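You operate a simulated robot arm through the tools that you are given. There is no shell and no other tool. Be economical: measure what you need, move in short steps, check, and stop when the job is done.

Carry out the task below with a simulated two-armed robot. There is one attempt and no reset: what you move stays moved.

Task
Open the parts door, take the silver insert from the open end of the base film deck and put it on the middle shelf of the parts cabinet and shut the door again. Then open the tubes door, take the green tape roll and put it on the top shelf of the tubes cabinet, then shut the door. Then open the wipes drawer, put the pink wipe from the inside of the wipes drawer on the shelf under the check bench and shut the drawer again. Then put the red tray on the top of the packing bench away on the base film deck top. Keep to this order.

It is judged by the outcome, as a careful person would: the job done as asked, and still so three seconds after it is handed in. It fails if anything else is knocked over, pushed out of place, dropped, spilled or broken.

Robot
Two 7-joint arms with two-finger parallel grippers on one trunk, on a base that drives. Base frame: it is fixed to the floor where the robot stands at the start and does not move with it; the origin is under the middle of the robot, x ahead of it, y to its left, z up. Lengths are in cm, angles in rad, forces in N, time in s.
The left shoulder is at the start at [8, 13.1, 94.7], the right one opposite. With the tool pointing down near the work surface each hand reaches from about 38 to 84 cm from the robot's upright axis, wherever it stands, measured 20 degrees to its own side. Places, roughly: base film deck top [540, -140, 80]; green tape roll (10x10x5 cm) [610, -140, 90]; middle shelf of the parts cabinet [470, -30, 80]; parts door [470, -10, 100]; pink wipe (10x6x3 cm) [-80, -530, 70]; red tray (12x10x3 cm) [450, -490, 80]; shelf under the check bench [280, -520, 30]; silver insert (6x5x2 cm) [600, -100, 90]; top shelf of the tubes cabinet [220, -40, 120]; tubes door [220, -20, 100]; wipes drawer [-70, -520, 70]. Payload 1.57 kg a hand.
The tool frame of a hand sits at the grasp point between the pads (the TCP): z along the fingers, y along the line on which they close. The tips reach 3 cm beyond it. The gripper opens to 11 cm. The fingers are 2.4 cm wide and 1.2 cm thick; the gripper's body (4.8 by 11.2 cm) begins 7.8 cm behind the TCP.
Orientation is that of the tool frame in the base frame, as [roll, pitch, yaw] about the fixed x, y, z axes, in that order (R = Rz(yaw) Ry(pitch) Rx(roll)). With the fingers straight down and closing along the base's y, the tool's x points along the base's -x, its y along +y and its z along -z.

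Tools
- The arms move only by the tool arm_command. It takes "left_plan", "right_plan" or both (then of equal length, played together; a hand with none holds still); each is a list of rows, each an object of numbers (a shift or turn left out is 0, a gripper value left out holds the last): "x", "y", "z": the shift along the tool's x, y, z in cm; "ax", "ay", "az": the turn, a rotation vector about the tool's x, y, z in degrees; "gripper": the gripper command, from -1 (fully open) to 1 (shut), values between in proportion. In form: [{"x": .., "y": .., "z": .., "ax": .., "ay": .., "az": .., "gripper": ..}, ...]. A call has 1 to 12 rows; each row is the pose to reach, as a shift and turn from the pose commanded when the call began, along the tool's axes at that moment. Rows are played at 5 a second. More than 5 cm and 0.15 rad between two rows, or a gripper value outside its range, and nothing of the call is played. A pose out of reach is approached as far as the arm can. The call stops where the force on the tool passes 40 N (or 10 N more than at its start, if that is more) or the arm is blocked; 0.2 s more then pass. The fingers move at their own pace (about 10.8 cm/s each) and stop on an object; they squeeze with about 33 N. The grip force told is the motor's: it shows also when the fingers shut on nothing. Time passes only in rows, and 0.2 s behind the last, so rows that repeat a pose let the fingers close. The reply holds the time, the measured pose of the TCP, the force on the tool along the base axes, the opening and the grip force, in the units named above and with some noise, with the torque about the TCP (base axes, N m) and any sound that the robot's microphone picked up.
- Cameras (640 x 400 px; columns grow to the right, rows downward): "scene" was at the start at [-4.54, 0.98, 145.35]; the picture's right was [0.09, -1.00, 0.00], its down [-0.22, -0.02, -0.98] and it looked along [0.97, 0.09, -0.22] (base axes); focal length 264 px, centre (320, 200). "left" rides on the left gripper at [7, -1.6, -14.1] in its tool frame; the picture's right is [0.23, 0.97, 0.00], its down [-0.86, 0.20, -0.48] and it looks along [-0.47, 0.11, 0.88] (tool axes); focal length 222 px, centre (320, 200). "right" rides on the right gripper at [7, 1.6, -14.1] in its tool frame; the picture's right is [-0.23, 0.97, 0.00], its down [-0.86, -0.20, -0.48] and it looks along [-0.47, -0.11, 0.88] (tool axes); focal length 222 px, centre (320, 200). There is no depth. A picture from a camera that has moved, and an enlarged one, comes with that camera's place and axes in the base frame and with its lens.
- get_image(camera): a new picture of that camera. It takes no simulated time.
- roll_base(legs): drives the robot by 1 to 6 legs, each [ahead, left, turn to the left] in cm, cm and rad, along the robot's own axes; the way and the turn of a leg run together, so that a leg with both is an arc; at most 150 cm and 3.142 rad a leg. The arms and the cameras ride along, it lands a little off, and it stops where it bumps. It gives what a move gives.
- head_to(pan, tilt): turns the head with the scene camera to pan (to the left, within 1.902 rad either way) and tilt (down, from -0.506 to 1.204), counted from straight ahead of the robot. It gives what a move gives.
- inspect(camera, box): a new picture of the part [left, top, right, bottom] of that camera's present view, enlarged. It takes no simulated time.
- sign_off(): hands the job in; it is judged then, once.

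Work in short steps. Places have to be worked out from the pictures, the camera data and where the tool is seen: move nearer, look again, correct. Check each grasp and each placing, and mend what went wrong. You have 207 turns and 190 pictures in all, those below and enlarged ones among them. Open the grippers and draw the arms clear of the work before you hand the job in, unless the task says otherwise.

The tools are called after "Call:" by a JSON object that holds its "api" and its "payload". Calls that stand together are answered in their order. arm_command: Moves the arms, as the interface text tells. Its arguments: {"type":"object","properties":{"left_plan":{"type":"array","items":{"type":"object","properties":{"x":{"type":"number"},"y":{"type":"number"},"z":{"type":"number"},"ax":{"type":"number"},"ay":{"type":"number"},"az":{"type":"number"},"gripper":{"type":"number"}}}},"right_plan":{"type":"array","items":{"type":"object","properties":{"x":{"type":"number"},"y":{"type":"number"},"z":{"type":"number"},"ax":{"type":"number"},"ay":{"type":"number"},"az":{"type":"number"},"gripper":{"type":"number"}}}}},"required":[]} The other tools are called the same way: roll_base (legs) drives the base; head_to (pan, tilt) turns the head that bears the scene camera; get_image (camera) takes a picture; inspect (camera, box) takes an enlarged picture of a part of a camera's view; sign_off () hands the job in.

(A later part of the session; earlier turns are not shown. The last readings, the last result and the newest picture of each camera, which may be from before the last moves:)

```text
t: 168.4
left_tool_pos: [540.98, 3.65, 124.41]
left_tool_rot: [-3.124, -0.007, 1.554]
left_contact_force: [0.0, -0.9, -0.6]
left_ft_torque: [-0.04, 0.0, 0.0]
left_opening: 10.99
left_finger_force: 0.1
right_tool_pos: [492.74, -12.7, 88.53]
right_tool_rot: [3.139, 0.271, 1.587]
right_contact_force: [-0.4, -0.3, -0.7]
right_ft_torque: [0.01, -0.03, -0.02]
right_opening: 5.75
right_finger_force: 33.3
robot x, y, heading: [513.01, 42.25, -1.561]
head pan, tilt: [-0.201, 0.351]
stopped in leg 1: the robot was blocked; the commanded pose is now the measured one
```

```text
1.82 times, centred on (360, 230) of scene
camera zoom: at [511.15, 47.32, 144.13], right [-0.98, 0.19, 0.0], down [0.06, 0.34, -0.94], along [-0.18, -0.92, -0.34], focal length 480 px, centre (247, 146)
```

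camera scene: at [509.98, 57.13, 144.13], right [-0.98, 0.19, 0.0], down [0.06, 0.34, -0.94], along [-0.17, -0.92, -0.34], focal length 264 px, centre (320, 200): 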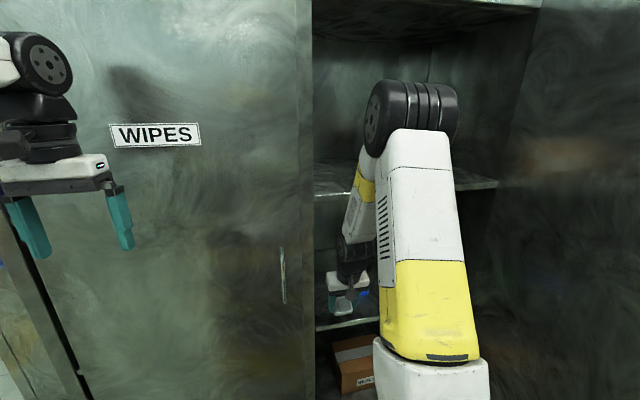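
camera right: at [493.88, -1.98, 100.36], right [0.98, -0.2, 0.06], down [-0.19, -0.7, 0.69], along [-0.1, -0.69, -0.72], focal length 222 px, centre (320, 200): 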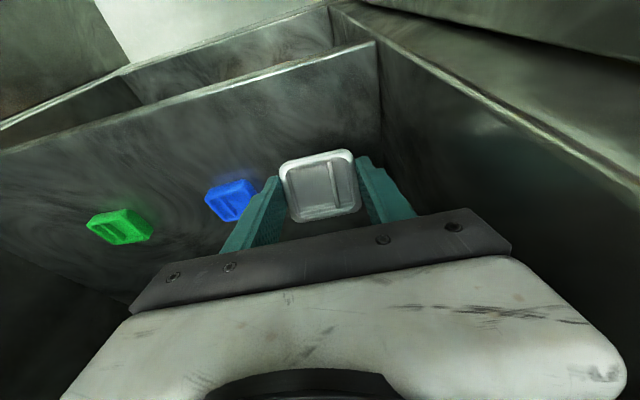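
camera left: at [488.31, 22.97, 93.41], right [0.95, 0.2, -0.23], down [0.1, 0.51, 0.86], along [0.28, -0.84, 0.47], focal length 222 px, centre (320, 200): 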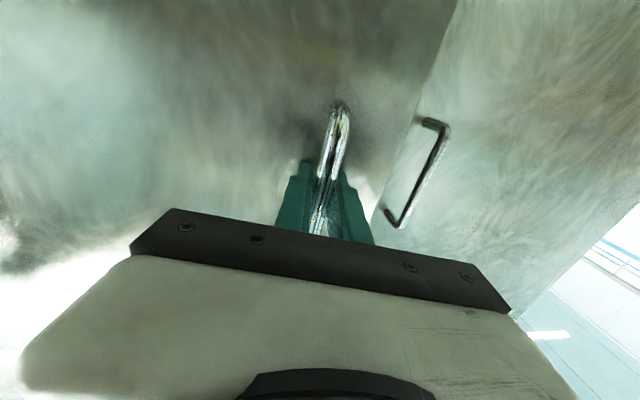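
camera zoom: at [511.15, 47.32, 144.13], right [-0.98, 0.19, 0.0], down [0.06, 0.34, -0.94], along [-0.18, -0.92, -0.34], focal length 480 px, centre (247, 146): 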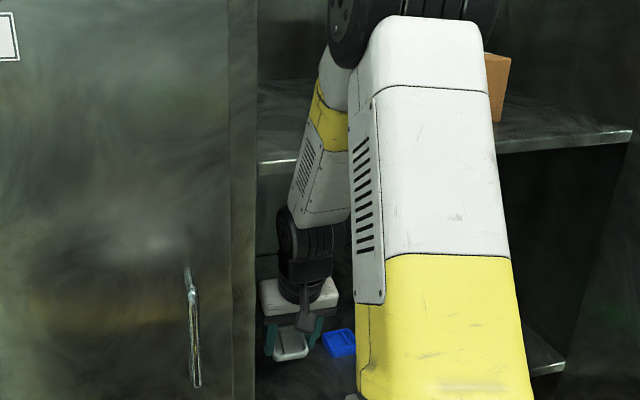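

The forearm just touched the upper shelf edge. I back off 1.2 cm, then lower the insert onto the shelf.

Call:
{"api": "roll_base", "payload": {"legs": [[-1.5, 0.5, 0]]}}

Call:
{"api": "arm_command", "payload": {"right_plan": [{"z": 2, "x": -0.6}, {"z": 4, "x": -1.2}, {"z": 5, "x": -1.5}, {"z": 6, "x": -1.8}, {"z": 7, "x": -2}, {"z": 8, "x": -2.3}]}}

Call:
{"api": "get_image", "payload": {"camera": "right"}}

```text
t: 169.2
left_tool_pos: [541.4, 5.07, 124.46]
left_tool_rot: [-3.125, -0.007, 1.553]
left_contact_force: [0.0, -0.2, 0.5]
left_ft_torque: [0.0, 0.02, 0.02]
left_opening: 10.99
left_finger_force: 0.1
right_tool_pos: [492.99, -11.13, 88.45]
right_tool_rot: [3.139, 0.272, 1.586]
right_contact_force: [0.6, -1.1, -1.2]
right_ft_torque: [0.01, 0.03, -0.02]
right_opening: 5.74
right_finger_force: 33.2
robot x, y, heading: [513.75, 43.74, -1.558]
head pan, tilt: [-0.201, 0.351]
```

```text
t: 170.6
left_tool_pos: [541.36, 6.07, 124.7]
left_tool_rot: [-3.126, -0.001, 1.552]
left_contact_force: [-0.8, -0.2, -0.1]
left_ft_torque: [0.0, 0.01, 0.0]
left_opening: 11.02
left_finger_force: 0.0
right_tool_pos: [492.87, -14.7, 81.98]
right_tool_rot: [-3.14, 0.277, 1.584]
right_contact_force: [-1.7, 7.7, 21.9]
right_ft_torque: [0.49, 0.09, -0.02]
right_opening: 5.77
right_finger_force: 33.5
robot x, y, heading: [513.52, 44.25, -1.561]
head pan, tilt: [-0.201, 0.351]
```

```text
129 pictures are left
camera right: at [494.29, -4.06, 93.74], right [0.98, -0.21, 0.06], down [-0.19, -0.69, 0.69], along [-0.1, -0.69, -0.72], focal length 222 px, centre (320, 200)
```

right: 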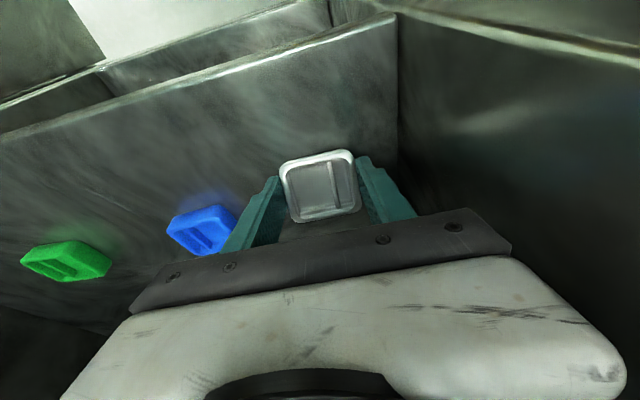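

The insert is in contact with the shelf (22 N). I open only slightly to release it.

Call:
{"api": "arm_command", "payload": {"right_plan": [{"gripper": -0.1}, {"gripper": -0.3}, {"gripper": -0.35}, {"gripper": -0.35}]}}

Call:
{"api": "get_image", "payload": {"camera": "right"}}

```text
t: 171.6
left_tool_pos: [541.38, 6.07, 124.72]
left_tool_rot: [-3.125, -0.001, 1.553]
left_contact_force: [-0.5, -0.2, -0.1]
left_ft_torque: [-0.04, 0.01, 0.03]
left_opening: 10.96
left_finger_force: 0.1
right_tool_pos: [492.97, -14.46, 81.84]
right_tool_rot: [3.139, 0.273, 1.585]
right_contact_force: [0.7, -0.2, -0.6]
right_ft_torque: [0.03, 0.03, -0.01]
right_opening: 7.44
right_finger_force: 0.1
robot x, y, heading: [512.83, 43.31, -1.559]
head pan, tilt: [-0.201, 0.351]
```

```text
128 pictures are left
camera right: at [494.3, -3.98, 93.59], right [0.98, -0.2, 0.06], down [-0.19, -0.7, 0.69], along [-0.1, -0.69, -0.72], focal length 222 px, centre (320, 200)
```

right: 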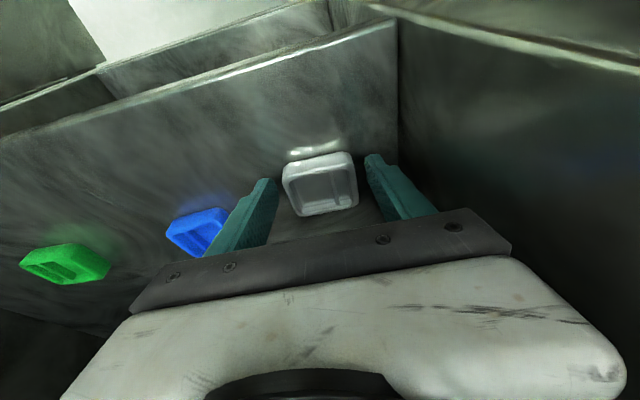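

The insert lies flat on the middle shelf. I raise 3 cm and back the base out.

Call:
{"api": "arm_command", "payload": {"right_plan": [{"z": -1.5, "x": 0.5}, {"z": -3, "x": 1.2}]}}

Call:
{"api": "roll_base", "payload": {"legs": [[-35, 0, 0]]}}

Call:
{"api": "get_image", "payload": {"camera": "scene"}}

Call:
{"api": "get_image", "payload": {"camera": "right"}}

```text
t: 172.2
left_tool_pos: [541.6, 4.99, 124.39]
left_tool_rot: [-3.124, -0.008, 1.556]
left_contact_force: [-0.2, 0.9, -0.2]
left_ft_torque: [-0.02, 0.02, 0.0]
left_opening: 10.99
left_finger_force: 0.2
right_tool_pos: [493.42, -13.82, 83.96]
right_tool_rot: [3.138, 0.271, 1.592]
right_contact_force: [-1.3, 0.3, 0.6]
right_ft_torque: [0.09, 0.02, 0.0]
right_opening: 7.42
right_finger_force: 0.0
robot x, y, heading: [513.56, 43.62, -1.557]
head pan, tilt: [-0.201, 0.351]
```

```text
t: 174.5
left_tool_pos: [541.01, 39.93, 124.42]
left_tool_rot: [-3.125, -0.009, 1.553]
left_contact_force: [0.4, -0.3, 0.0]
left_ft_torque: [0.0, 0.03, -0.02]
left_opening: 10.98
left_finger_force: 0.1
right_tool_pos: [492.69, 21.39, 83.86]
right_tool_rot: [3.141, 0.271, 1.584]
right_contact_force: [0.9, 0.1, 0.3]
right_ft_torque: [0.01, 0.04, -0.02]
right_opening: 7.41
right_finger_force: 0.2
robot x, y, heading: [513.12, 79.01, -1.557]
head pan, tilt: [-0.201, 0.351]
```

```text
127 pictures are left
camera scene: at [511.22, 83.69, 144.13], right [-0.98, 0.19, 0.0], down [0.06, 0.34, -0.94], along [-0.18, -0.92, -0.34], focal length 264 px, centre (320, 200)
```

scene: 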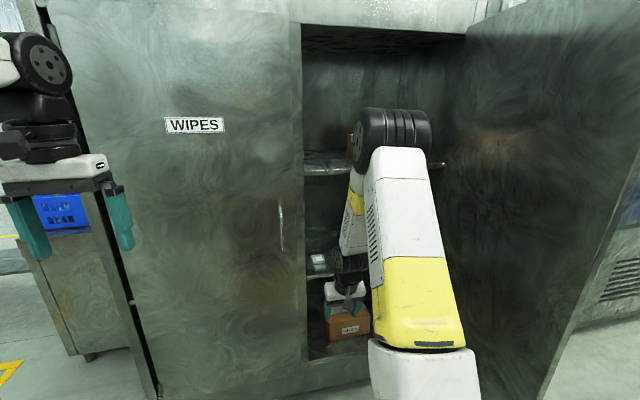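

```text
126 pictures are left
camera right: at [493.9, 31.97, 95.78], right [0.98, -0.2, 0.06], down [-0.19, -0.7, 0.69], along [-0.1, -0.69, -0.72], focal length 222 px, centre (320, 200)
```

right: 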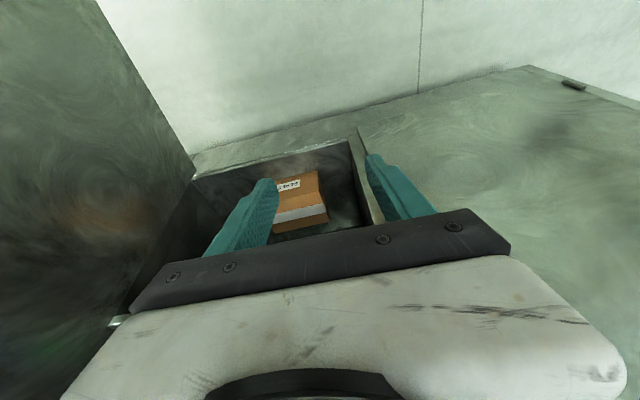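

The insert is placed. To shut the door I'll push it from its outer face with the right hand, kept above the handle. First I raise and straighten the right hand and drive around in front of the door edge.

Call:
{"api": "arm_command", "payload": {"right_plan": [{"x": -1.2, "z": -4.4, "ay": 8}, {"x": -2.4, "z": -8.8, "ay": 16}, {"x": -3.6, "z": -13.2, "ay": 16}, {"x": -4.8, "z": -17.6, "ay": 16}, {"x": -6, "z": -22, "ay": 16}, {"x": -7.2, "z": -26.4, "ay": 16}, {"x": -8.4, "z": -30.8, "ay": 16}, {"x": -9.6, "z": -35.2, "ay": 16, "gripper": 1}, {"x": -11, "z": -39.4, "ay": 16}, {"x": -11, "z": -39.4, "ay": 16}]}}

Call:
{"api": "roll_base", "payload": {"legs": [[-50, 0, 0], [0, -62, 0]]}}

Call:
{"api": "get_image", "payload": {"camera": "scene"}}

```text
t: 176.7
left_tool_pos: [540.99, 40.08, 124.43]
left_tool_rot: [-3.124, -0.009, 1.554]
left_contact_force: [-0.1, 0.9, -0.1]
left_ft_torque: [-0.01, -0.01, 0.0]
left_opening: 11.02
left_finger_force: 0.1
right_tool_pos: [492.46, 21.4, 124.74]
right_tool_rot: [3.138, -0.009, 1.586]
right_contact_force: [-0.1, -0.7, 0.1]
right_ft_torque: [0.03, 0.04, -0.04]
right_opening: 0.0
right_finger_force: 21.4
robot x, y, heading: [513.24, 78.75, -1.56]
head pan, tilt: [-0.201, 0.351]
```

```text
t: 182.7
left_tool_pos: [479.2, 89.18, 124.32]
left_tool_rot: [-3.125, -0.007, 1.555]
left_contact_force: [0.5, 0.0, 0.9]
left_ft_torque: [-0.03, -0.01, 0.02]
left_opening: 10.99
left_finger_force: 0.0
right_tool_pos: [430.69, 70.45, 124.8]
right_tool_rot: [3.139, -0.01, 1.588]
right_contact_force: [-0.1, -0.7, 0.5]
right_ft_torque: [-0.02, -0.02, 0.0]
right_opening: 0.0
right_finger_force: 21.3
robot x, y, heading: [451.43, 127.53, -1.554]
head pan, tilt: [-0.201, 0.351]
```

```text
125 pictures are left
camera scene: at [449.42, 132.79, 144.13], right [-0.98, 0.19, 0.0], down [0.06, 0.34, -0.94], along [-0.18, -0.92, -0.34], focal length 264 px, centre (320, 200)
```

scene: 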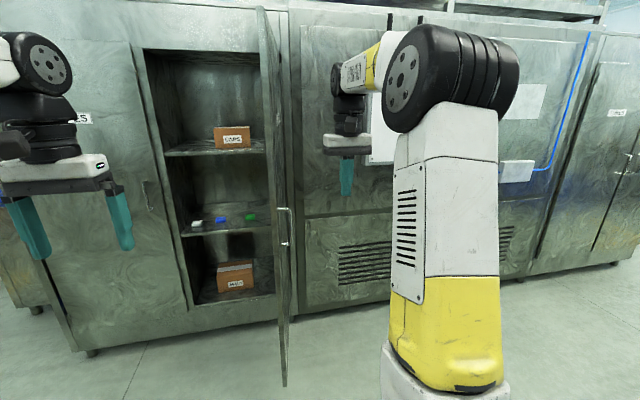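

The silver insert sits beside the blue one. I move forward so the hand is beside the door's outer face, then push it in +x.

Call:
{"api": "roll_base", "payload": {"legs": [[22, 0, 0], [0, 15, 0]]}}

Call:
{"api": "get_image", "payload": {"camera": "scene"}}

```text
t: 185.3
left_tool_pos: [494.68, 67.43, 124.49]
left_tool_rot: [-3.124, -0.007, 1.556]
left_contact_force: [-0.5, -0.2, 0.4]
left_ft_torque: [-0.02, 0.0, 0.0]
left_opening: 10.99
left_finger_force: 0.1
right_tool_pos: [446.21, 48.66, 124.69]
right_tool_rot: [3.139, -0.009, 1.59]
right_contact_force: [0.6, 1.5, 0.3]
right_ft_torque: [0.02, -0.02, -0.03]
right_opening: 0.01
right_finger_force: 21.3
robot x, y, heading: [466.84, 105.85, -1.558]
head pan, tilt: [-0.201, 0.351]
```

```text
124 pictures are left
camera scene: at [464.7, 111.04, 144.13], right [-0.98, 0.18, 0.0], down [0.06, 0.34, -0.94], along [-0.17, -0.92, -0.34], focal length 264 px, centre (320, 200)
```

scene: 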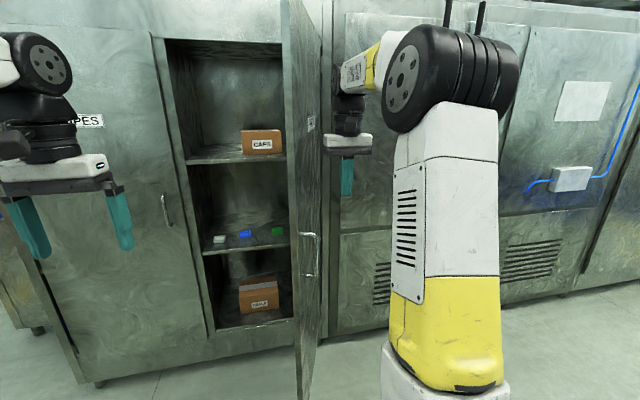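

The door is moving. I continue pushing along its arc.

Call:
{"api": "roll_base", "payload": {"legs": [[6, 18, 0], [7, 13, 0]]}}

Call:
{"api": "roll_base", "payload": {"legs": [[9, 10, 0]]}}

Call:
{"api": "get_image", "payload": {"camera": "scene"}}

```text
t: 187.8
left_tool_pos: [525.6, 54.74, 124.61]
left_tool_rot: [-3.125, -0.009, 1.557]
left_contact_force: [-0.3, 0.8, 0.8]
left_ft_torque: [0.02, 0.02, 0.03]
left_opening: 10.99
left_finger_force: 0.0
right_tool_pos: [477.15, 36.07, 124.86]
right_tool_rot: [3.139, -0.009, 1.588]
right_contact_force: [-0.5, 0.7, 0.1]
right_ft_torque: [-0.01, 0.02, -0.01]
right_opening: 0.03
right_finger_force: 21.3
robot x, y, heading: [497.76, 93.28, -1.555]
head pan, tilt: [-0.201, 0.351]
```

```text
t: 189.1
left_tool_pos: [535.79, 45.82, 124.45]
left_tool_rot: [-3.125, -0.008, 1.555]
left_contact_force: [-0.3, 0.5, -0.1]
left_ft_torque: [0.02, -0.03, 0.0]
left_opening: 10.99
left_finger_force: 0.0
right_tool_pos: [487.28, 26.99, 124.8]
right_tool_rot: [3.141, -0.008, 1.591]
right_contact_force: [-0.4, -0.2, 0.0]
right_ft_torque: [-0.04, 0.0, -0.01]
right_opening: 0.0
right_finger_force: 21.0
robot x, y, heading: [507.7, 84.72, -1.553]
head pan, tilt: [-0.201, 0.351]
```

```text
123 pictures are left
camera scene: at [505.9, 89.38, 144.13], right [-0.98, 0.18, 0.0], down [0.06, 0.34, -0.94], along [-0.17, -0.92, -0.34], focal length 264 px, centre (320, 200)
```

scene: 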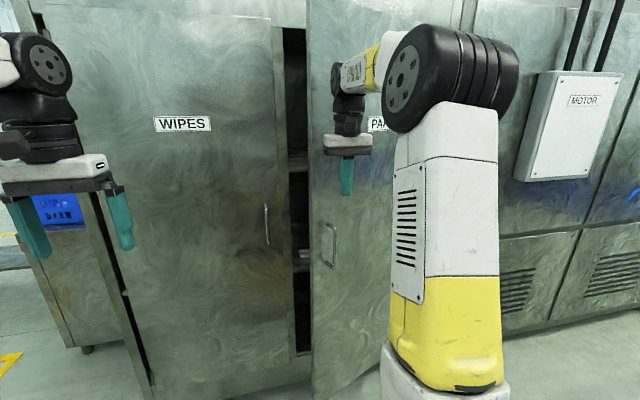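

Now I push it closed mostly along -y.

Call:
{"api": "roll_base", "payload": {"legs": [[18, 0, 0]]}}

Call:
{"api": "roll_base", "payload": {"legs": [[10, 0, 0]]}}

Call:
{"api": "get_image", "payload": {"camera": "scene"}}

```text
t: 190.6
left_tool_pos: [536.09, 27.83, 124.43]
left_tool_rot: [-3.125, -0.01, 1.557]
left_contact_force: [-0.1, 0.0, -1.2]
left_ft_torque: [-0.02, 0.04, -0.01]
left_opening: 10.99
left_finger_force: 0.2
right_tool_pos: [487.6, 8.83, 124.73]
right_tool_rot: [3.14, -0.01, 1.59]
right_contact_force: [-0.4, 0.2, 0.3]
right_ft_torque: [-0.04, 0.03, -0.02]
right_opening: 0.0
right_finger_force: 21.5
robot x, y, heading: [508.03, 65.88, -1.552]
head pan, tilt: [-0.201, 0.351]
```

```text
t: 191.8
left_tool_pos: [536.31, 18.86, 124.41]
left_tool_rot: [-3.125, -0.009, 1.556]
left_contact_force: [0.4, -0.5, 0.0]
left_ft_torque: [-0.01, 0.0, -0.02]
left_opening: 11.02
left_finger_force: 0.1
right_tool_pos: [487.9, 0.47, 124.69]
right_tool_rot: [3.139, -0.025, 1.596]
right_contact_force: [0.2, 5.1, 1.5]
right_ft_torque: [-0.56, 0.03, 0.05]
right_opening: 0.01
right_finger_force: 21.4
robot x, y, heading: [508.37, 57.02, -1.558]
head pan, tilt: [-0.201, 0.351]
stopped in leg 1: the force on the tool passed its limit at 83 N (the readings are from after the stop); the commanded pose is now the measured one
```

```text
122 pictures are left
camera scene: at [506.33, 62.42, 144.13], right [-0.98, 0.18, 0.0], down [0.06, 0.34, -0.94], along [-0.17, -0.92, -0.34], focal length 264 px, centre (320, 200)
```

scene: 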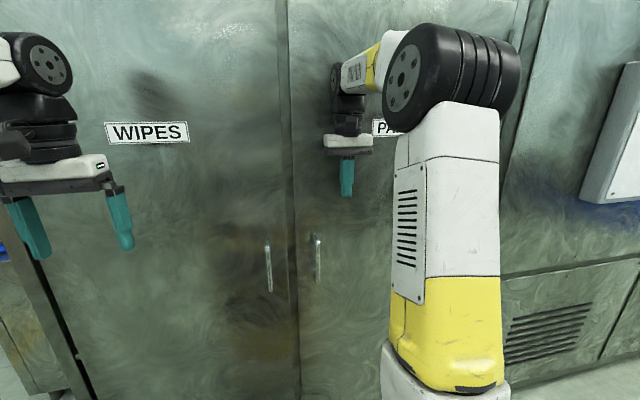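

The door met its stop. I back off and check that it is flush.

Call:
{"api": "roll_base", "payload": {"legs": [[-40, 0, 0]]}}

Call:
{"api": "get_image", "payload": {"camera": "scene"}}

```text
t: 194.3
left_tool_pos: [535.72, 58.85, 124.35]
left_tool_rot: [-3.126, -0.011, 1.561]
left_contact_force: [1.1, -0.7, 0.3]
left_ft_torque: [0.02, 0.0, 0.01]
left_opening: 11.01
left_finger_force: 0.1
right_tool_pos: [487.39, 40.43, 124.87]
right_tool_rot: [3.139, -0.025, 1.595]
right_contact_force: [-0.2, 0.1, 0.2]
right_ft_torque: [0.0, 0.0, 0.01]
right_opening: 0.01
right_finger_force: 21.4
robot x, y, heading: [507.34, 97.49, -1.556]
head pan, tilt: [-0.201, 0.351]
```

```text
121 pictures are left
camera scene: at [505.62, 102.38, 144.13], right [-0.98, 0.18, 0.0], down [0.06, 0.34, -0.94], along [-0.17, -0.92, -0.34], focal length 264 px, centre (320, 200)
```

scene: 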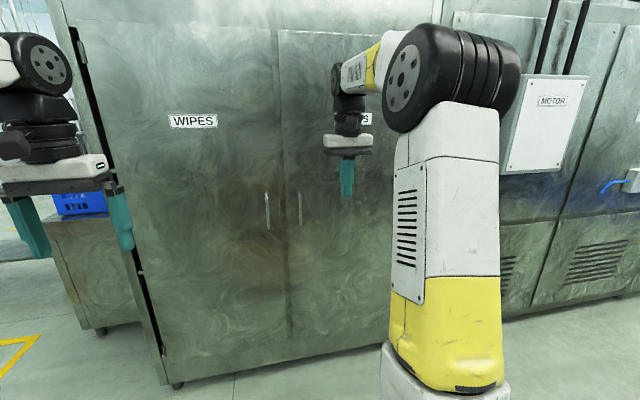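

Door is shut flush. Next, the tubes cabinet: I strafe along to x≈220.

Call:
{"api": "roll_base", "payload": {"legs": [[0, 0, -0.015], [5, -145, 0], [5, -140, 0]]}}

Call:
{"api": "head_to", "payload": {"pan": 0, "tilt": 0.3}}

Call:
{"api": "get_image", "payload": {"camera": "scene"}}

```text
t: 208.4
left_tool_pos: [250.87, 50.27, 124.44]
left_tool_rot: [-3.124, -0.01, 1.541]
left_contact_force: [-0.3, -0.1, 0.1]
left_ft_torque: [0.01, 0.0, -0.05]
left_opening: 11.01
left_finger_force: 0.0
right_tool_pos: [202.15, 32.67, 124.71]
right_tool_rot: [3.141, -0.024, 1.578]
right_contact_force: [-0.5, 0.6, -0.5]
right_ft_torque: [0.01, 0.02, 0.01]
right_opening: 0.0
right_finger_force: 21.5
robot x, y, heading: [223.1, 89.3, -1.576]
head pan, tilt: [-0.201, 0.351]
```

```text
t: 209.1
left_tool_pos: [251.0, 50.22, 124.42]
left_tool_rot: [-3.124, -0.01, 1.541]
left_contact_force: [-1.3, -0.6, 0.4]
left_ft_torque: [0.02, -0.01, -0.03]
left_opening: 11.01
left_finger_force: 0.1
right_tool_pos: [202.21, 32.55, 124.68]
right_tool_rot: [3.139, -0.024, 1.58]
right_contact_force: [0.6, 0.2, 0.5]
right_ft_torque: [0.01, 0.01, -0.01]
right_opening: 0.0
right_finger_force: 22.0
robot x, y, heading: [223.14, 89.51, -1.567]
head pan, tilt: [0.0, 0.3]
```

```text
120 pictures are left
camera scene: at [223.49, 94.02, 144.6], right [-1.0, 0.0, 0.0], down [0.0, 0.3, -0.96], along [0.0, -0.96, -0.3], focal length 264 px, centre (320, 200)
```

scene: 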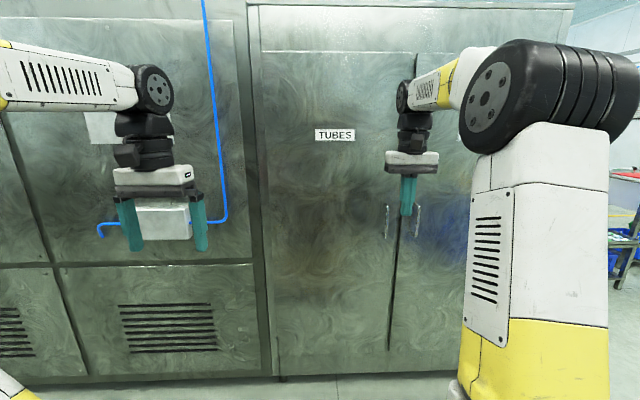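

The TUBES door hinges at x≈248; its handle is the left bar of the pair, x≈195, z≈102. I rotate the right hand to point forward at that height, opening it.

Call:
{"api": "arm_command", "payload": {"right_plan": [{"z": 2.2, "ay": -8.18, "gripper": -1}, {"z": 4.4, "ay": -16.36}, {"z": 6.6, "ay": -24.5}, {"z": 8.8, "ay": -32.7}, {"z": 11, "ay": -40.9}, {"z": 13.2, "ay": -49.1}, {"z": 15.4, "ay": -57.3}, {"z": 17.6, "ay": -65.4}, {"z": 19.8, "ay": -73.6}, {"z": 22, "ay": -81.8}, {"z": 23, "ay": -88.6}, {"z": 23, "ay": -88.6}]}}

Call:
{"api": "get_image", "payload": {"camera": "right"}}

Call:
{"api": "get_image", "payload": {"camera": "scene"}}

```text
t: 211.7
left_tool_pos: [250.98, 50.36, 124.3]
left_tool_rot: [-3.124, -0.01, 1.54]
left_contact_force: [1.0, -0.2, -0.2]
left_ft_torque: [-0.01, 0.02, -0.01]
left_opening: 10.98
left_finger_force: 0.0
right_tool_pos: [201.28, 29.94, 100.72]
right_tool_rot: [3.104, 1.523, 1.542]
right_contact_force: [0.1, 0.0, -0.5]
right_ft_torque: [0.02, 0.0, 0.01]
right_opening: 10.99
right_finger_force: 0.1
right hand out of reach, approached as far as the arm can: row 6, 7, 8, 9, 10, 11, 12
robot x, y, heading: [223.45, 89.21, -1.568]
head pan, tilt: [0.0, 0.3]
```

```text
119 pictures are left
camera right: at [202.67, 44.41, 94.57], right [0.97, 0.0, 0.23], down [-0.2, 0.43, 0.88], along [-0.1, -0.9, 0.42], focal length 222 px, centre (320, 200)
```

right: 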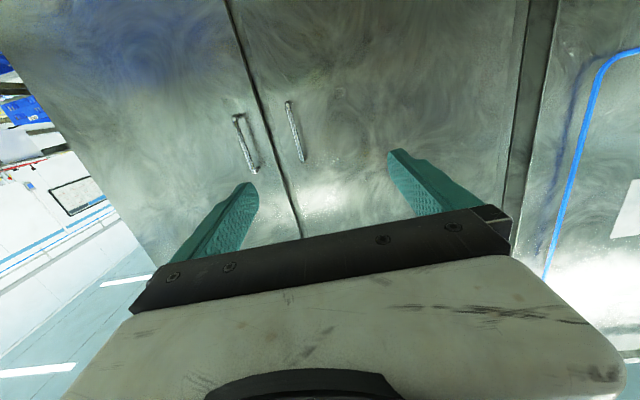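

```text
118 pictures are left
camera scene: at [223.5, 94.02, 144.6], right [-1.0, 0.0, 0.0], down [0.0, 0.3, -0.96], along [0.0, -0.96, -0.3], focal length 264 px, centre (320, 200)
```

scene: 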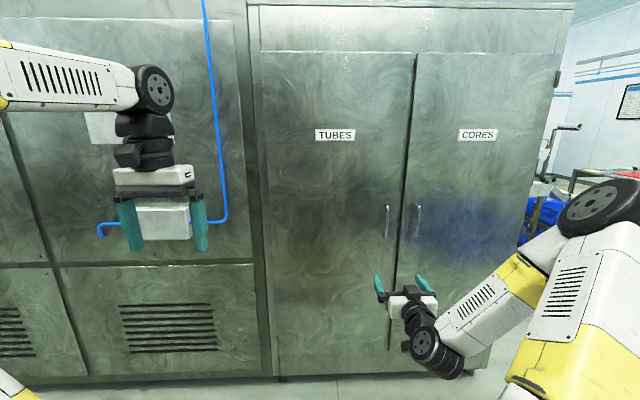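

Handle of the tubes door at ≈(195,-9,101). I roll forward and right, then check.

Call:
{"api": "roll_base", "payload": {"legs": [[27, -6, 0]]}}

Call:
{"api": "get_image", "payload": {"camera": "right"}}

Call:
{"api": "inspect", "payload": {"camera": "scene", "box": [320, 180, 480, 300]}}

```text
t: 213.7
left_tool_pos: [244.72, 23.36, 124.38]
left_tool_rot: [-3.124, -0.009, 1.542]
left_contact_force: [-0.2, 0.0, 0.2]
left_ft_torque: [0.02, 0.01, 0.01]
left_opening: 11.0
left_finger_force: 0.1
right_tool_pos: [195.22, 2.98, 100.82]
right_tool_rot: [3.092, 1.521, 1.53]
right_contact_force: [-0.1, -0.8, -0.6]
right_ft_torque: [0.07, -0.02, -0.02]
right_opening: 11.0
right_finger_force: 0.0
robot x, y, heading: [217.22, 62.29, -1.572]
head pan, tilt: [0.0, 0.3]
```

```text
117 pictures are left
camera right: at [196.62, 17.47, 94.6], right [0.97, 0.0, 0.23], down [-0.21, 0.43, 0.88], along [-0.1, -0.9, 0.42], focal length 222 px, centre (320, 200)
```

right: 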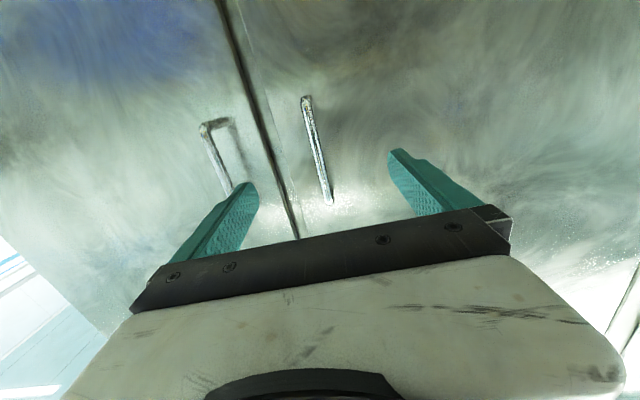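

```text
3.33 times, centred on (400, 240) of scene
camera zoom: at [217.43, 67.1, 144.6], right [-1.0, 0.0, 0.0], down [0.0, 0.3, -0.96], along [0.0, -0.96, -0.3], focal length 880 px, centre (53, 67)
```

zoom: 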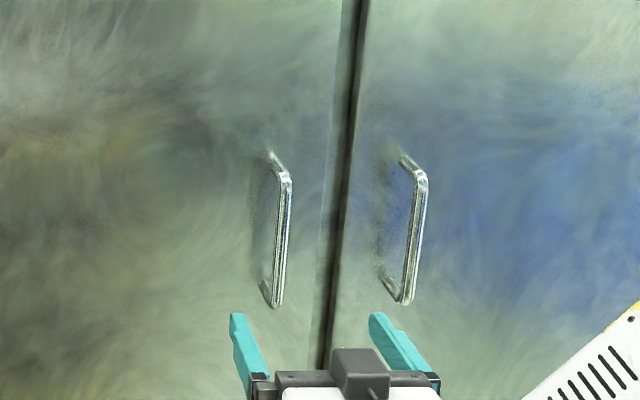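

Well aligned. I advance with the base 8 cm, then the arm gently until contact.

Call:
{"api": "roll_base", "payload": {"legs": [[8, 0, 0]]}}

Call:
{"api": "arm_command", "payload": {"right_plan": [{"z": 1}, {"z": 2}, {"z": 3}, {"z": 4}, {"z": 5}, {"z": 6}]}}

Call:
{"api": "get_image", "payload": {"camera": "right"}}

```text
t: 214.7
left_tool_pos: [244.92, 15.26, 124.46]
left_tool_rot: [-3.123, -0.009, 1.542]
left_contact_force: [-0.3, -0.2, -0.6]
left_ft_torque: [-0.04, -0.03, 0.01]
left_opening: 10.99
left_finger_force: 0.1
right_tool_pos: [195.31, -5.12, 100.69]
right_tool_rot: [3.093, 1.521, 1.53]
right_contact_force: [0.3, 0.3, 0.0]
right_ft_torque: [-0.02, 0.0, 0.03]
right_opening: 11.01
right_finger_force: 0.0
robot x, y, heading: [217.38, 54.45, -1.574]
head pan, tilt: [0.0, 0.3]
```

```text
t: 216.1
left_tool_pos: [244.99, 15.32, 124.34]
left_tool_rot: [-3.124, -0.009, 1.544]
left_contact_force: [-0.3, 0.6, -0.1]
left_ft_torque: [-0.03, -0.03, 0.02]
left_opening: 11.01
left_finger_force: 0.0
right_tool_pos: [195.3, -10.98, 100.52]
right_tool_rot: [3.095, 1.522, 1.535]
right_contact_force: [0.1, -0.4, 0.8]
right_ft_torque: [0.02, 0.01, 0.02]
right_opening: 10.99
right_finger_force: 0.0
robot x, y, heading: [217.36, 54.32, -1.574]
head pan, tilt: [0.0, 0.3]
```

```text
115 pictures are left
camera right: at [196.64, 3.41, 94.26], right [0.97, 0.0, 0.23], down [-0.21, 0.43, 0.88], along [-0.1, -0.9, 0.42], focal length 222 px, centre (320, 200)
```

right: 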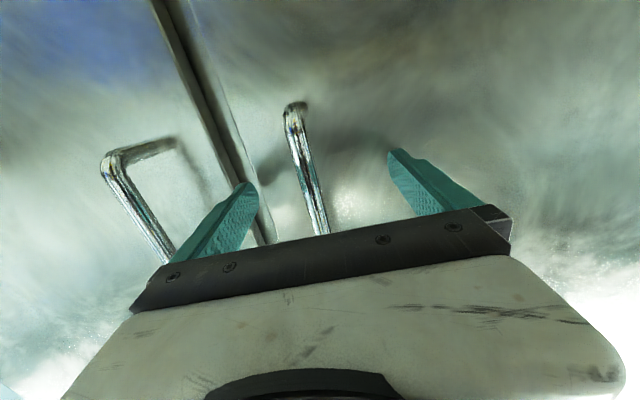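

Bar is between the fingers. I advance 0.4 cm and close in gentle stages.

Call:
{"api": "arm_command", "payload": {"right_plan": [{"z": 0.4, "y": -0.4, "gripper": -0.3}, {"z": 0.4, "y": -0.4, "gripper": 0.3}, {"z": 0.4, "y": -0.4, "gripper": 0.5}, {"z": 0.4, "y": -0.4, "gripper": 0.5}]}}

Call:
{"api": "get_image", "payload": {"camera": "right"}}

```text
t: 217.1
left_tool_pos: [244.94, 15.3, 124.35]
left_tool_rot: [-3.123, -0.01, 1.543]
left_contact_force: [-0.5, 0.4, -0.1]
left_ft_torque: [-0.04, -0.01, -0.01]
left_opening: 10.99
left_finger_force: 0.0
right_tool_pos: [194.82, -11.52, 100.5]
right_tool_rot: [3.093, 1.522, 1.53]
right_contact_force: [0.0, 0.7, 0.0]
right_ft_torque: [-0.01, 0.01, 0.01]
right_opening: 2.72
right_finger_force: 0.1
robot x, y, heading: [217.37, 54.53, -1.569]
head pan, tilt: [0.0, 0.3]
```

```text
114 pictures are left
camera right: at [196.27, 3.0, 94.25], right [0.97, 0.0, 0.23], down [-0.21, 0.43, 0.88], along [-0.1, -0.9, 0.42], focal length 222 px, centre (320, 200)
```

right: 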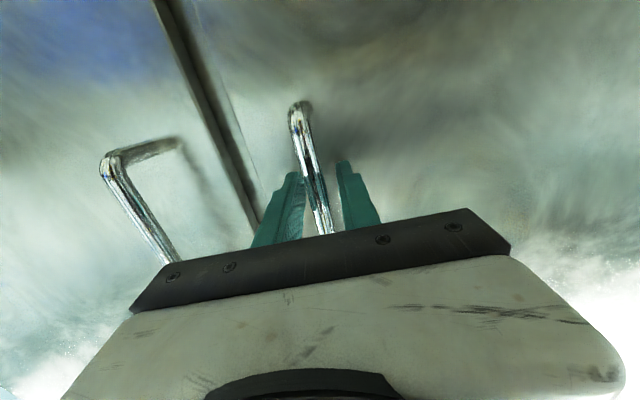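

Centred. Closing fully.

Call:
{"api": "arm_command", "payload": {"right_plan": [{"gripper": 0.75}, {"gripper": 1}, {"gripper": 1}]}}

```text
t: 217.9
left_tool_pos: [244.84, 15.23, 124.46]
left_tool_rot: [-3.123, -0.011, 1.541]
left_contact_force: [-0.3, 0.5, -0.4]
left_ft_torque: [-0.03, 0.04, 0.02]
left_opening: 10.99
left_finger_force: 0.1
right_tool_pos: [194.71, -11.59, 100.38]
right_tool_rot: [3.102, 1.522, 1.539]
right_contact_force: [-7.2, -0.2, 1.8]
right_ft_torque: [-0.01, 0.33, -0.04]
right_opening: 1.38
right_finger_force: 29.5
robot x, y, heading: [217.5, 54.01, -1.575]
head pan, tilt: [0.0, 0.3]
```

Gripped (1.38 cm). I swing the door by driving an arc about the hinge ≈(247,-16), clockwise.

Call:
{"api": "roll_base", "payload": {"legs": [[-2.96, 7.0, -0.1], [-2.96, 7.0, -0.1]]}}

Call:
{"api": "roll_base", "payload": {"legs": [[-2.96, 7.0, -0.1], [-2.96, 7.0, -0.1]]}}

Call:
{"api": "roll_base", "payload": {"legs": [[-2.96, 7.0, -0.1], [-2.96, 7.0, -0.1]]}}

Call:
{"api": "get_image", "payload": {"camera": "scene"}}

```text
t: 219.6
left_tool_pos: [251.02, 15.04, 124.36]
left_tool_rot: [-3.124, -0.009, 1.342]
left_contact_force: [-0.4, -0.1, -0.5]
left_ft_torque: [-0.01, -0.03, 0.01]
left_opening: 10.99
left_finger_force: 0.1
right_tool_pos: [196.48, -1.12, 100.48]
right_tool_rot: [3.094, 1.521, 1.326]
right_contact_force: [-33.0, 8.6, 6.1]
right_ft_torque: [0.02, 0.45, 0.21]
right_opening: 1.39
right_finger_force: 30.7
robot x, y, heading: [231.89, 59.56, -1.768]
head pan, tilt: [0.0, 0.3]
```

```text
t: 221.3
left_tool_pos: [256.98, 13.66, 124.38]
left_tool_rot: [-3.124, -0.009, 1.142]
left_contact_force: [-1.0, 0.1, -1.0]
left_ft_torque: [-0.01, -0.02, -0.03]
left_opening: 10.98
left_finger_force: 0.0
right_tool_pos: [200.24, 8.63, 100.48]
right_tool_rot: [3.12, 1.522, 1.15]
right_contact_force: [-19.7, 10.6, 3.1]
right_ft_torque: [0.22, 0.16, 0.13]
right_opening: 1.37
right_finger_force: 30.5
robot x, y, heading: [246.52, 60.14, -1.968]
head pan, tilt: [0.0, 0.3]
```

```text
t: 223.0
left_tool_pos: [262.71, 10.95, 124.42]
left_tool_rot: [-3.124, -0.009, 0.94]
left_contact_force: [-0.4, -0.1, 0.2]
left_ft_torque: [-0.01, -0.02, -0.01]
left_opening: 11.01
left_finger_force: 0.1
right_tool_pos: [205.99, 17.29, 100.48]
right_tool_rot: [3.136, 1.521, 0.964]
right_contact_force: [-8.9, 8.1, 1.6]
right_ft_torque: [0.12, 0.04, 0.07]
right_opening: 1.37
right_finger_force: 30.0
robot x, y, heading: [261.92, 58.92, -2.175]
head pan, tilt: [0.0, 0.3]
```

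```text
113 pictures are left
camera scene: at [264.78, 62.69, 144.6], right [-0.83, 0.56, 0.0], down [0.17, 0.24, -0.96], along [-0.54, -0.79, -0.3], focal length 264 px, centre (320, 200)
```

scene: 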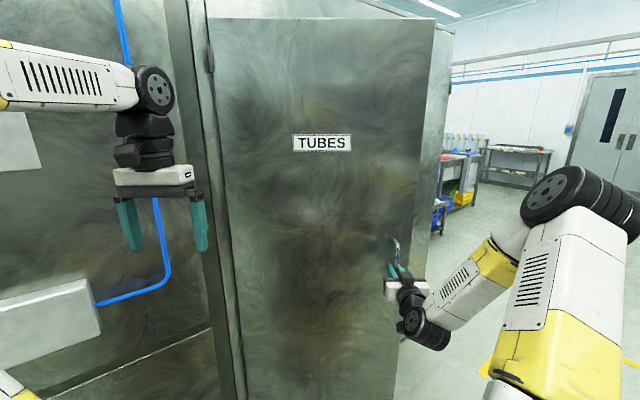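

Opening well at ~0.6 rad. I continue.

Call:
{"api": "roll_base", "payload": {"legs": [[-2.96, 7.0, -0.1], [-2.96, 7.0, -0.1]]}}

Call:
{"api": "roll_base", "payload": {"legs": [[-2.96, 7.0, -0.1], [-2.96, 7.0, -0.1]]}}

Call:
{"api": "get_image", "payload": {"camera": "scene"}}

```text
t: 224.6
left_tool_pos: [267.65, 7.34, 124.42]
left_tool_rot: [-3.124, -0.012, 0.743]
left_contact_force: [0.5, 0.7, 0.6]
left_ft_torque: [0.03, -0.03, -0.03]
left_opening: 11.0
left_finger_force: 0.1
right_tool_pos: [213.29, 24.85, 100.41]
right_tool_rot: [3.139, 1.523, 0.766]
right_contact_force: [3.8, -3.8, -1.1]
right_ft_torque: [-0.03, -0.03, 0.09]
right_opening: 1.37
right_finger_force: 29.6
robot x, y, heading: [276.55, 54.3, -2.371]
head pan, tilt: [0.0, 0.3]
```

```text
t: 226.3
left_tool_pos: [271.95, 2.57, 124.47]
left_tool_rot: [-3.124, -0.01, 0.544]
left_contact_force: [0.0, 0.2, -0.1]
left_ft_torque: [-0.02, -0.01, 0.01]
left_opening: 11.02
left_finger_force: 0.1
right_tool_pos: [222.24, 30.45, 100.53]
right_tool_rot: [3.134, 1.522, 0.565]
right_contact_force: [2.3, -1.9, -0.2]
right_ft_torque: [0.04, -0.02, 0.09]
right_opening: 1.37
right_finger_force: 30.0
robot x, y, heading: [290.18, 47.15, -2.57]
head pan, tilt: [0.0, 0.3]
```

```text
112 pictures are left
camera scene: at [293.92, 49.63, 144.6], right [-0.54, 0.84, 0.0], down [0.25, 0.16, -0.96], along [-0.8, -0.52, -0.3], focal length 264 px, centre (320, 200)
```

scene: 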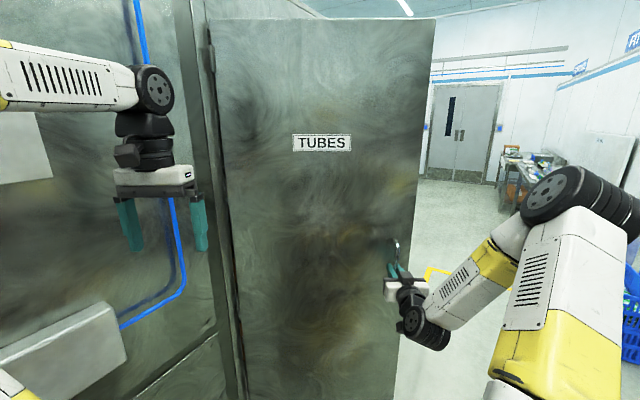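

Door at ~62°. I lift the left hand for clearance over the junction box, then finish with straight pulls.

Call:
{"api": "arm_command", "payload": {"left_plan": [{"z": -4}, {"z": -8}]}}

Call:
{"api": "roll_base", "payload": {"legs": [[-11.8, 2.4, 0]]}}

Call:
{"api": "roll_base", "payload": {"legs": [[-12.4, 5.8, 0]]}}

Call:
{"api": "get_image", "payload": {"camera": "scene"}}

```text
t: 226.9
left_tool_pos: [272.05, 2.67, 132.32]
left_tool_rot: [-3.123, -0.01, 0.544]
left_contact_force: [0.2, -0.5, 0.0]
left_ft_torque: [0.01, 0.04, -0.01]
left_opening: 11.01
left_finger_force: 0.1
right_tool_pos: [222.13, 30.55, 100.47]
right_tool_rot: [3.129, 1.521, 0.559]
right_contact_force: [-1.5, 0.5, -1.1]
right_ft_torque: [-0.16, 0.28, 0.06]
right_opening: 1.4
right_finger_force: 30.6
robot x, y, heading: [289.68, 46.91, -2.568]
head pan, tilt: [0.0, 0.3]
```

```text
t: 228.2
left_tool_pos: [283.43, 6.93, 132.47]
left_tool_rot: [-3.124, -0.011, 0.545]
left_contact_force: [-0.9, 0.2, -0.1]
left_ft_torque: [-0.02, -0.02, 0.01]
left_opening: 11.0
left_finger_force: 0.1
right_tool_pos: [233.7, 34.62, 100.37]
right_tool_rot: [3.117, 1.522, 0.555]
right_contact_force: [4.2, -14.9, -3.2]
right_ft_torque: [-0.28, -0.12, 0.01]
right_opening: 1.37
right_finger_force: 30.3
robot x, y, heading: [301.06, 51.53, -2.564]
head pan, tilt: [0.0, 0.3]
```

```text
t: 229.9
left_tool_pos: [297.2, 8.74, 132.29]
left_tool_rot: [-3.123, -0.012, 0.548]
left_contact_force: [-0.2, 0.4, -0.2]
left_ft_torque: [-0.04, 0.0, -0.04]
left_opening: 11.02
left_finger_force: 0.0
right_tool_pos: [247.7, 35.76, 100.46]
right_tool_rot: [3.047, 1.519, 0.501]
right_contact_force: [0.2, -0.7, -0.2]
right_ft_torque: [0.09, -0.05, 0.01]
right_opening: 1.4
right_finger_force: 30.0
robot x, y, heading: [314.84, 53.14, -2.561]
head pan, tilt: [0.0, 0.3]
stopped in leg 1: the force on the tool passed its limit at 41 N (the readings are from after the stop); the commanded pose is now the measured one
```

```text
111 pictures are left
camera scene: at [318.87, 55.92, 144.6], right [-0.54, 0.84, 0.0], down [0.25, 0.16, -0.96], along [-0.8, -0.52, -0.3], focal length 264 px, centre (320, 200)
```

scene: 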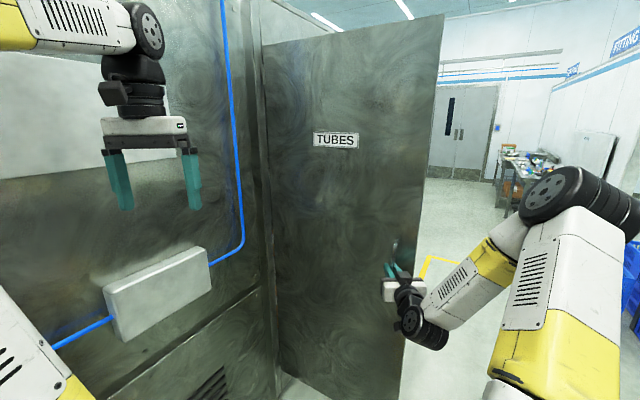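

Door is ~90° open. I release the handle and back straight away.

Call:
{"api": "arm_command", "payload": {"right_plan": [{"gripper": -1}, {"gripper": -1}, {"gripper": -1}, {"gripper": -1}]}}

Call:
{"api": "roll_base", "payload": {"legs": [[-10, -8, 0]]}}

Call:
{"api": "get_image", "payload": {"camera": "scene"}}

```text
t: 230.9
left_tool_pos: [297.23, 8.83, 132.35]
left_tool_rot: [-3.124, -0.011, 0.546]
left_contact_force: [-0.3, 0.5, 0.2]
left_ft_torque: [0.02, -0.02, 0.01]
left_opening: 10.98
left_finger_force: 0.0
right_tool_pos: [247.61, 35.96, 100.36]
right_tool_rot: [3.052, 1.52, 0.504]
right_contact_force: [-0.3, 0.4, 0.2]
right_ft_torque: [-0.01, -0.03, -0.02]
right_opening: 10.99
right_finger_force: 0.0
robot x, y, heading: [315.11, 53.42, -2.568]
head pan, tilt: [0.0, 0.3]
```

```text
t: 232.2
left_tool_pos: [301.18, 20.97, 132.3]
left_tool_rot: [-3.124, -0.01, 0.546]
left_contact_force: [-0.6, 1.0, -0.1]
left_ft_torque: [-0.02, -0.03, -0.01]
left_opening: 11.0
left_finger_force: 0.0
right_tool_pos: [251.61, 48.02, 100.36]
right_tool_rot: [3.053, 1.52, 0.505]
right_contact_force: [1.0, 0.2, -0.8]
right_ft_torque: [0.02, 0.04, -0.01]
right_opening: 11.0
right_finger_force: 0.0
robot x, y, heading: [318.79, 65.76, -2.571]
head pan, tilt: [0.0, 0.3]
```

```text
110 pictures are left
camera scene: at [322.88, 68.08, 144.6], right [-0.54, 0.84, 0.0], down [0.25, 0.16, -0.96], along [-0.8, -0.52, -0.3], focal length 264 px, centre (320, 200)
```

scene: 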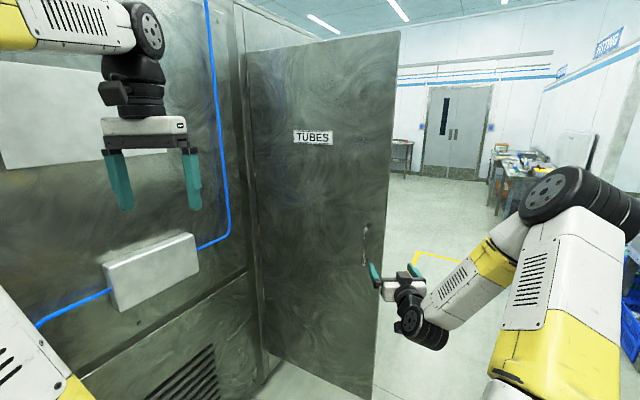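

Door stays open. I back away and fold the right hand to point down again.

Call:
{"api": "roll_base", "payload": {"legs": [[-25, 0, 0]]}}

Call:
{"api": "arm_command", "payload": {"right_plan": [{"x": -2.2, "ay": 8.18}, {"x": -4.4, "ay": 16.36}, {"x": -6.6, "ay": 24.5}, {"x": -8.8, "ay": 32.7}, {"x": -11, "ay": 40.9}, {"x": -13.2, "ay": 49.1}, {"x": -15.4, "ay": 57.3}, {"x": -17.6, "ay": 65.4}, {"x": -19.8, "ay": 73.6}, {"x": -22, "ay": 81.8}, {"x": -24.2, "z": -4, "ay": 87.2}, {"x": -24.2, "z": -8, "ay": 87.2}]}}

Call:
{"api": "head_to", "payload": {"pan": -1.3, "tilt": 0.35}}

Call:
{"api": "get_image", "payload": {"camera": "scene"}}

```text
t: 234.0
left_tool_pos: [322.37, 34.66, 132.26]
left_tool_rot: [-3.125, -0.01, 0.547]
left_contact_force: [0.8, 0.0, -1.0]
left_ft_torque: [-0.01, 0.02, -0.02]
left_opening: 11.01
left_finger_force: 0.1
right_tool_pos: [272.82, 61.62, 100.52]
right_tool_rot: [3.048, 1.519, 0.503]
right_contact_force: [-1.1, -0.5, 0.8]
right_ft_torque: [-0.02, 0.04, -0.01]
right_opening: 11.02
right_finger_force: 0.2
robot x, y, heading: [340.09, 78.99, -2.565]
head pan, tilt: [0.0, 0.3]
```

```text
t: 236.6
left_tool_pos: [322.32, 34.39, 132.33]
left_tool_rot: [-3.125, -0.01, 0.547]
left_contact_force: [-0.1, -0.5, 0.1]
left_ft_torque: [0.06, -0.06, -0.02]
left_opening: 10.99
left_finger_force: 0.1
right_tool_pos: [278.24, 65.57, 125.07]
right_tool_rot: [3.139, -0.002, 0.594]
right_contact_force: [-0.5, -0.2, 0.0]
right_ft_torque: [0.02, -0.04, 0.0]
right_opening: 11.0
right_finger_force: 0.0
robot x, y, heading: [339.98, 79.11, -2.563]
head pan, tilt: [0.0, 0.3]
```

```text
t: 238.1
left_tool_pos: [322.35, 34.65, 132.39]
left_tool_rot: [-3.123, -0.01, 0.549]
left_contact_force: [-0.1, 0.8, 0.1]
left_ft_torque: [0.0, -0.01, -0.04]
left_opening: 11.0
left_finger_force: 0.0
right_tool_pos: [278.26, 65.58, 124.98]
right_tool_rot: [3.136, -0.002, 0.596]
right_contact_force: [-0.3, -0.4, 0.4]
right_ft_torque: [0.0, 0.02, 0.02]
right_opening: 11.0
right_finger_force: 0.1
robot x, y, heading: [340.11, 78.99, -2.566]
head pan, tilt: [-1.3, 0.351]
```

```text
109 pictures are left
camera scene: at [344.82, 93.06, 144.13], right [0.66, 0.75, 0.0], down [0.26, -0.23, -0.94], along [-0.7, 0.62, -0.34], focal length 264 px, centre (320, 200)
```

scene: 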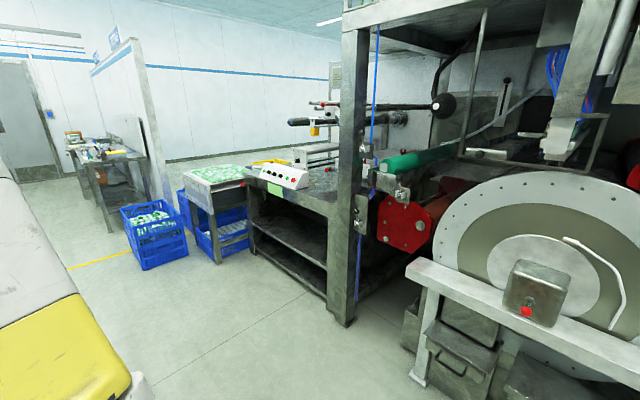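

I turn around and drive back along the aisle toward the deck.

Call:
{"api": "roll_base", "payload": {"legs": [[0, 0, 2.566], [150, 25, 0], [150, 0, 0], [27, 0, 0]]}}

Call:
{"api": "roll_base", "payload": {"legs": [[0, 0, -1.56], [60, 0, 0]]}}

Call:
{"api": "head_to", "payload": {"pan": 0, "tilt": 0.4}}

Call:
{"api": "get_image", "payload": {"camera": "scene"}}

```text
refused: leg 2 is longer than a leg can be; nothing moved
```

```text
t: 243.7
left_tool_pos: [284.26, 112.62, 132.29]
left_tool_rot: [-3.124, -0.011, -1.012]
left_contact_force: [-0.2, 0.6, 0.3]
left_ft_torque: [-0.03, -0.02, 0.0]
left_opening: 10.98
left_finger_force: 0.1
right_tool_pos: [315.0, 156.05, 125.15]
right_tool_rot: [3.126, -0.031, -0.981]
right_contact_force: [5.0, -19.9, 0.1]
right_ft_torque: [2.62, 0.6, -0.99]
right_opening: 11.01
right_finger_force: 0.2
robot x, y, heading: [329.08, 95.52, 2.159]
head pan, tilt: [-1.3, 0.351]
stopped in leg 2: the force on the tool passed its limit at 194 N (the readings are from after the stop); the commanded pose is now the measured one
```

```text
t: 245.1
left_tool_pos: [284.26, 112.66, 132.29]
left_tool_rot: [-3.126, -0.012, -1.011]
left_contact_force: [0.9, 0.8, 0.1]
left_ft_torque: [-0.06, 0.02, -0.01]
left_opening: 10.98
left_finger_force: 0.0
right_tool_pos: [314.93, 155.98, 125.08]
right_tool_rot: [3.127, -0.03, -0.984]
right_contact_force: [7.9, -33.0, 2.5]
right_ft_torque: [4.16, 0.88, -1.47]
right_opening: 10.99
right_finger_force: 0.1
robot x, y, heading: [328.82, 95.79, 2.156]
head pan, tilt: [0.0, 0.4]
```

```text
108 pictures are left
camera scene: at [331.71, 91.63, 143.67], right [0.83, 0.55, 0.0], down [0.22, -0.32, -0.92], along [-0.51, 0.77, -0.39], focal length 264 px, centre (320, 200)
```

scene: 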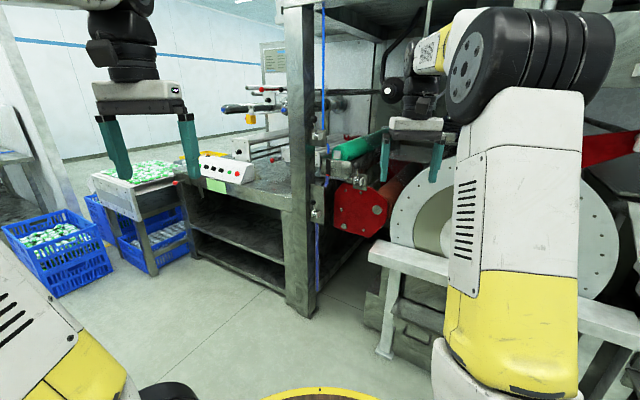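

The first drive was refused and the second ran anyway, so the right hand bumped the press. I back off at once and inspect it.

Call:
{"api": "roll_base", "payload": {"legs": [[-25, 0, 0]]}}

Call:
{"api": "head_to", "payload": {"pan": -0.5, "tilt": 0.35}}

Call:
{"api": "get_image", "payload": {"camera": "scene"}}

Call:
{"api": "get_image", "payload": {"camera": "right"}}

```text
t: 245.8
left_tool_pos: [284.09, 112.66, 132.17]
left_tool_rot: [-3.125, -0.013, -1.01]
left_contact_force: [-0.3, 0.7, -0.2]
left_ft_torque: [0.01, 0.01, -0.04]
left_opening: 11.0
left_finger_force: 0.1
right_tool_pos: [314.94, 156.0, 125.21]
right_tool_rot: [3.126, -0.031, -0.982]
right_contact_force: [1.1, -9.7, -1.0]
right_ft_torque: [1.09, 0.19, -0.33]
right_opening: 11.0
right_finger_force: 0.1
robot x, y, heading: [329.26, 95.5, 2.159]
head pan, tilt: [0.0, 0.4]
stopped in leg 1: the robot was blocked; the commanded pose is now the measured one
```

```text
t: 246.7
left_tool_pos: [284.27, 112.62, 132.33]
left_tool_rot: [-3.127, -0.01, -1.01]
left_contact_force: [-0.2, 0.3, 0.2]
left_ft_torque: [-0.01, 0.02, 0.01]
left_opening: 10.99
left_finger_force: 0.1
right_tool_pos: [314.96, 156.05, 125.25]
right_tool_rot: [3.123, -0.03, -0.982]
right_contact_force: [1.6, -13.7, 1.0]
right_ft_torque: [1.64, 0.24, -0.56]
right_opening: 11.02
right_finger_force: 0.0
robot x, y, heading: [328.85, 95.37, 2.153]
head pan, tilt: [-0.499, 0.351]
```

```text
107 pictures are left
camera scene: at [336.02, 93.24, 144.13], right [1.0, 0.09, 0.0], down [0.03, -0.34, -0.94], along [-0.08, 0.94, -0.34], focal length 264 px, centre (320, 200)
```

scene: 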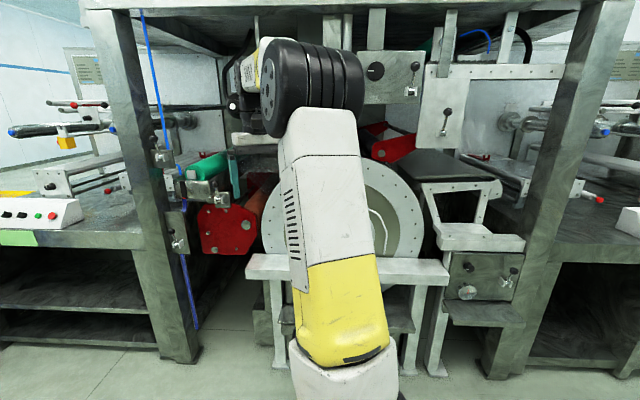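

```text
106 pictures are left
camera right: at [317.29, 149.79, 139.62], right [-0.94, -0.35, 0.01], down [-0.31, 0.84, 0.45], along [-0.16, 0.42, -0.89], focal length 222 px, centre (320, 200)
```

right: 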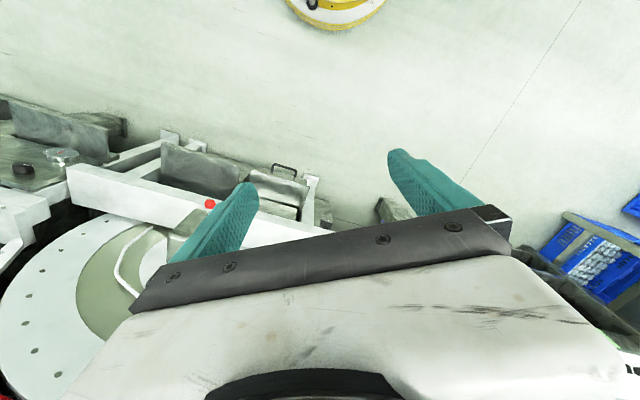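

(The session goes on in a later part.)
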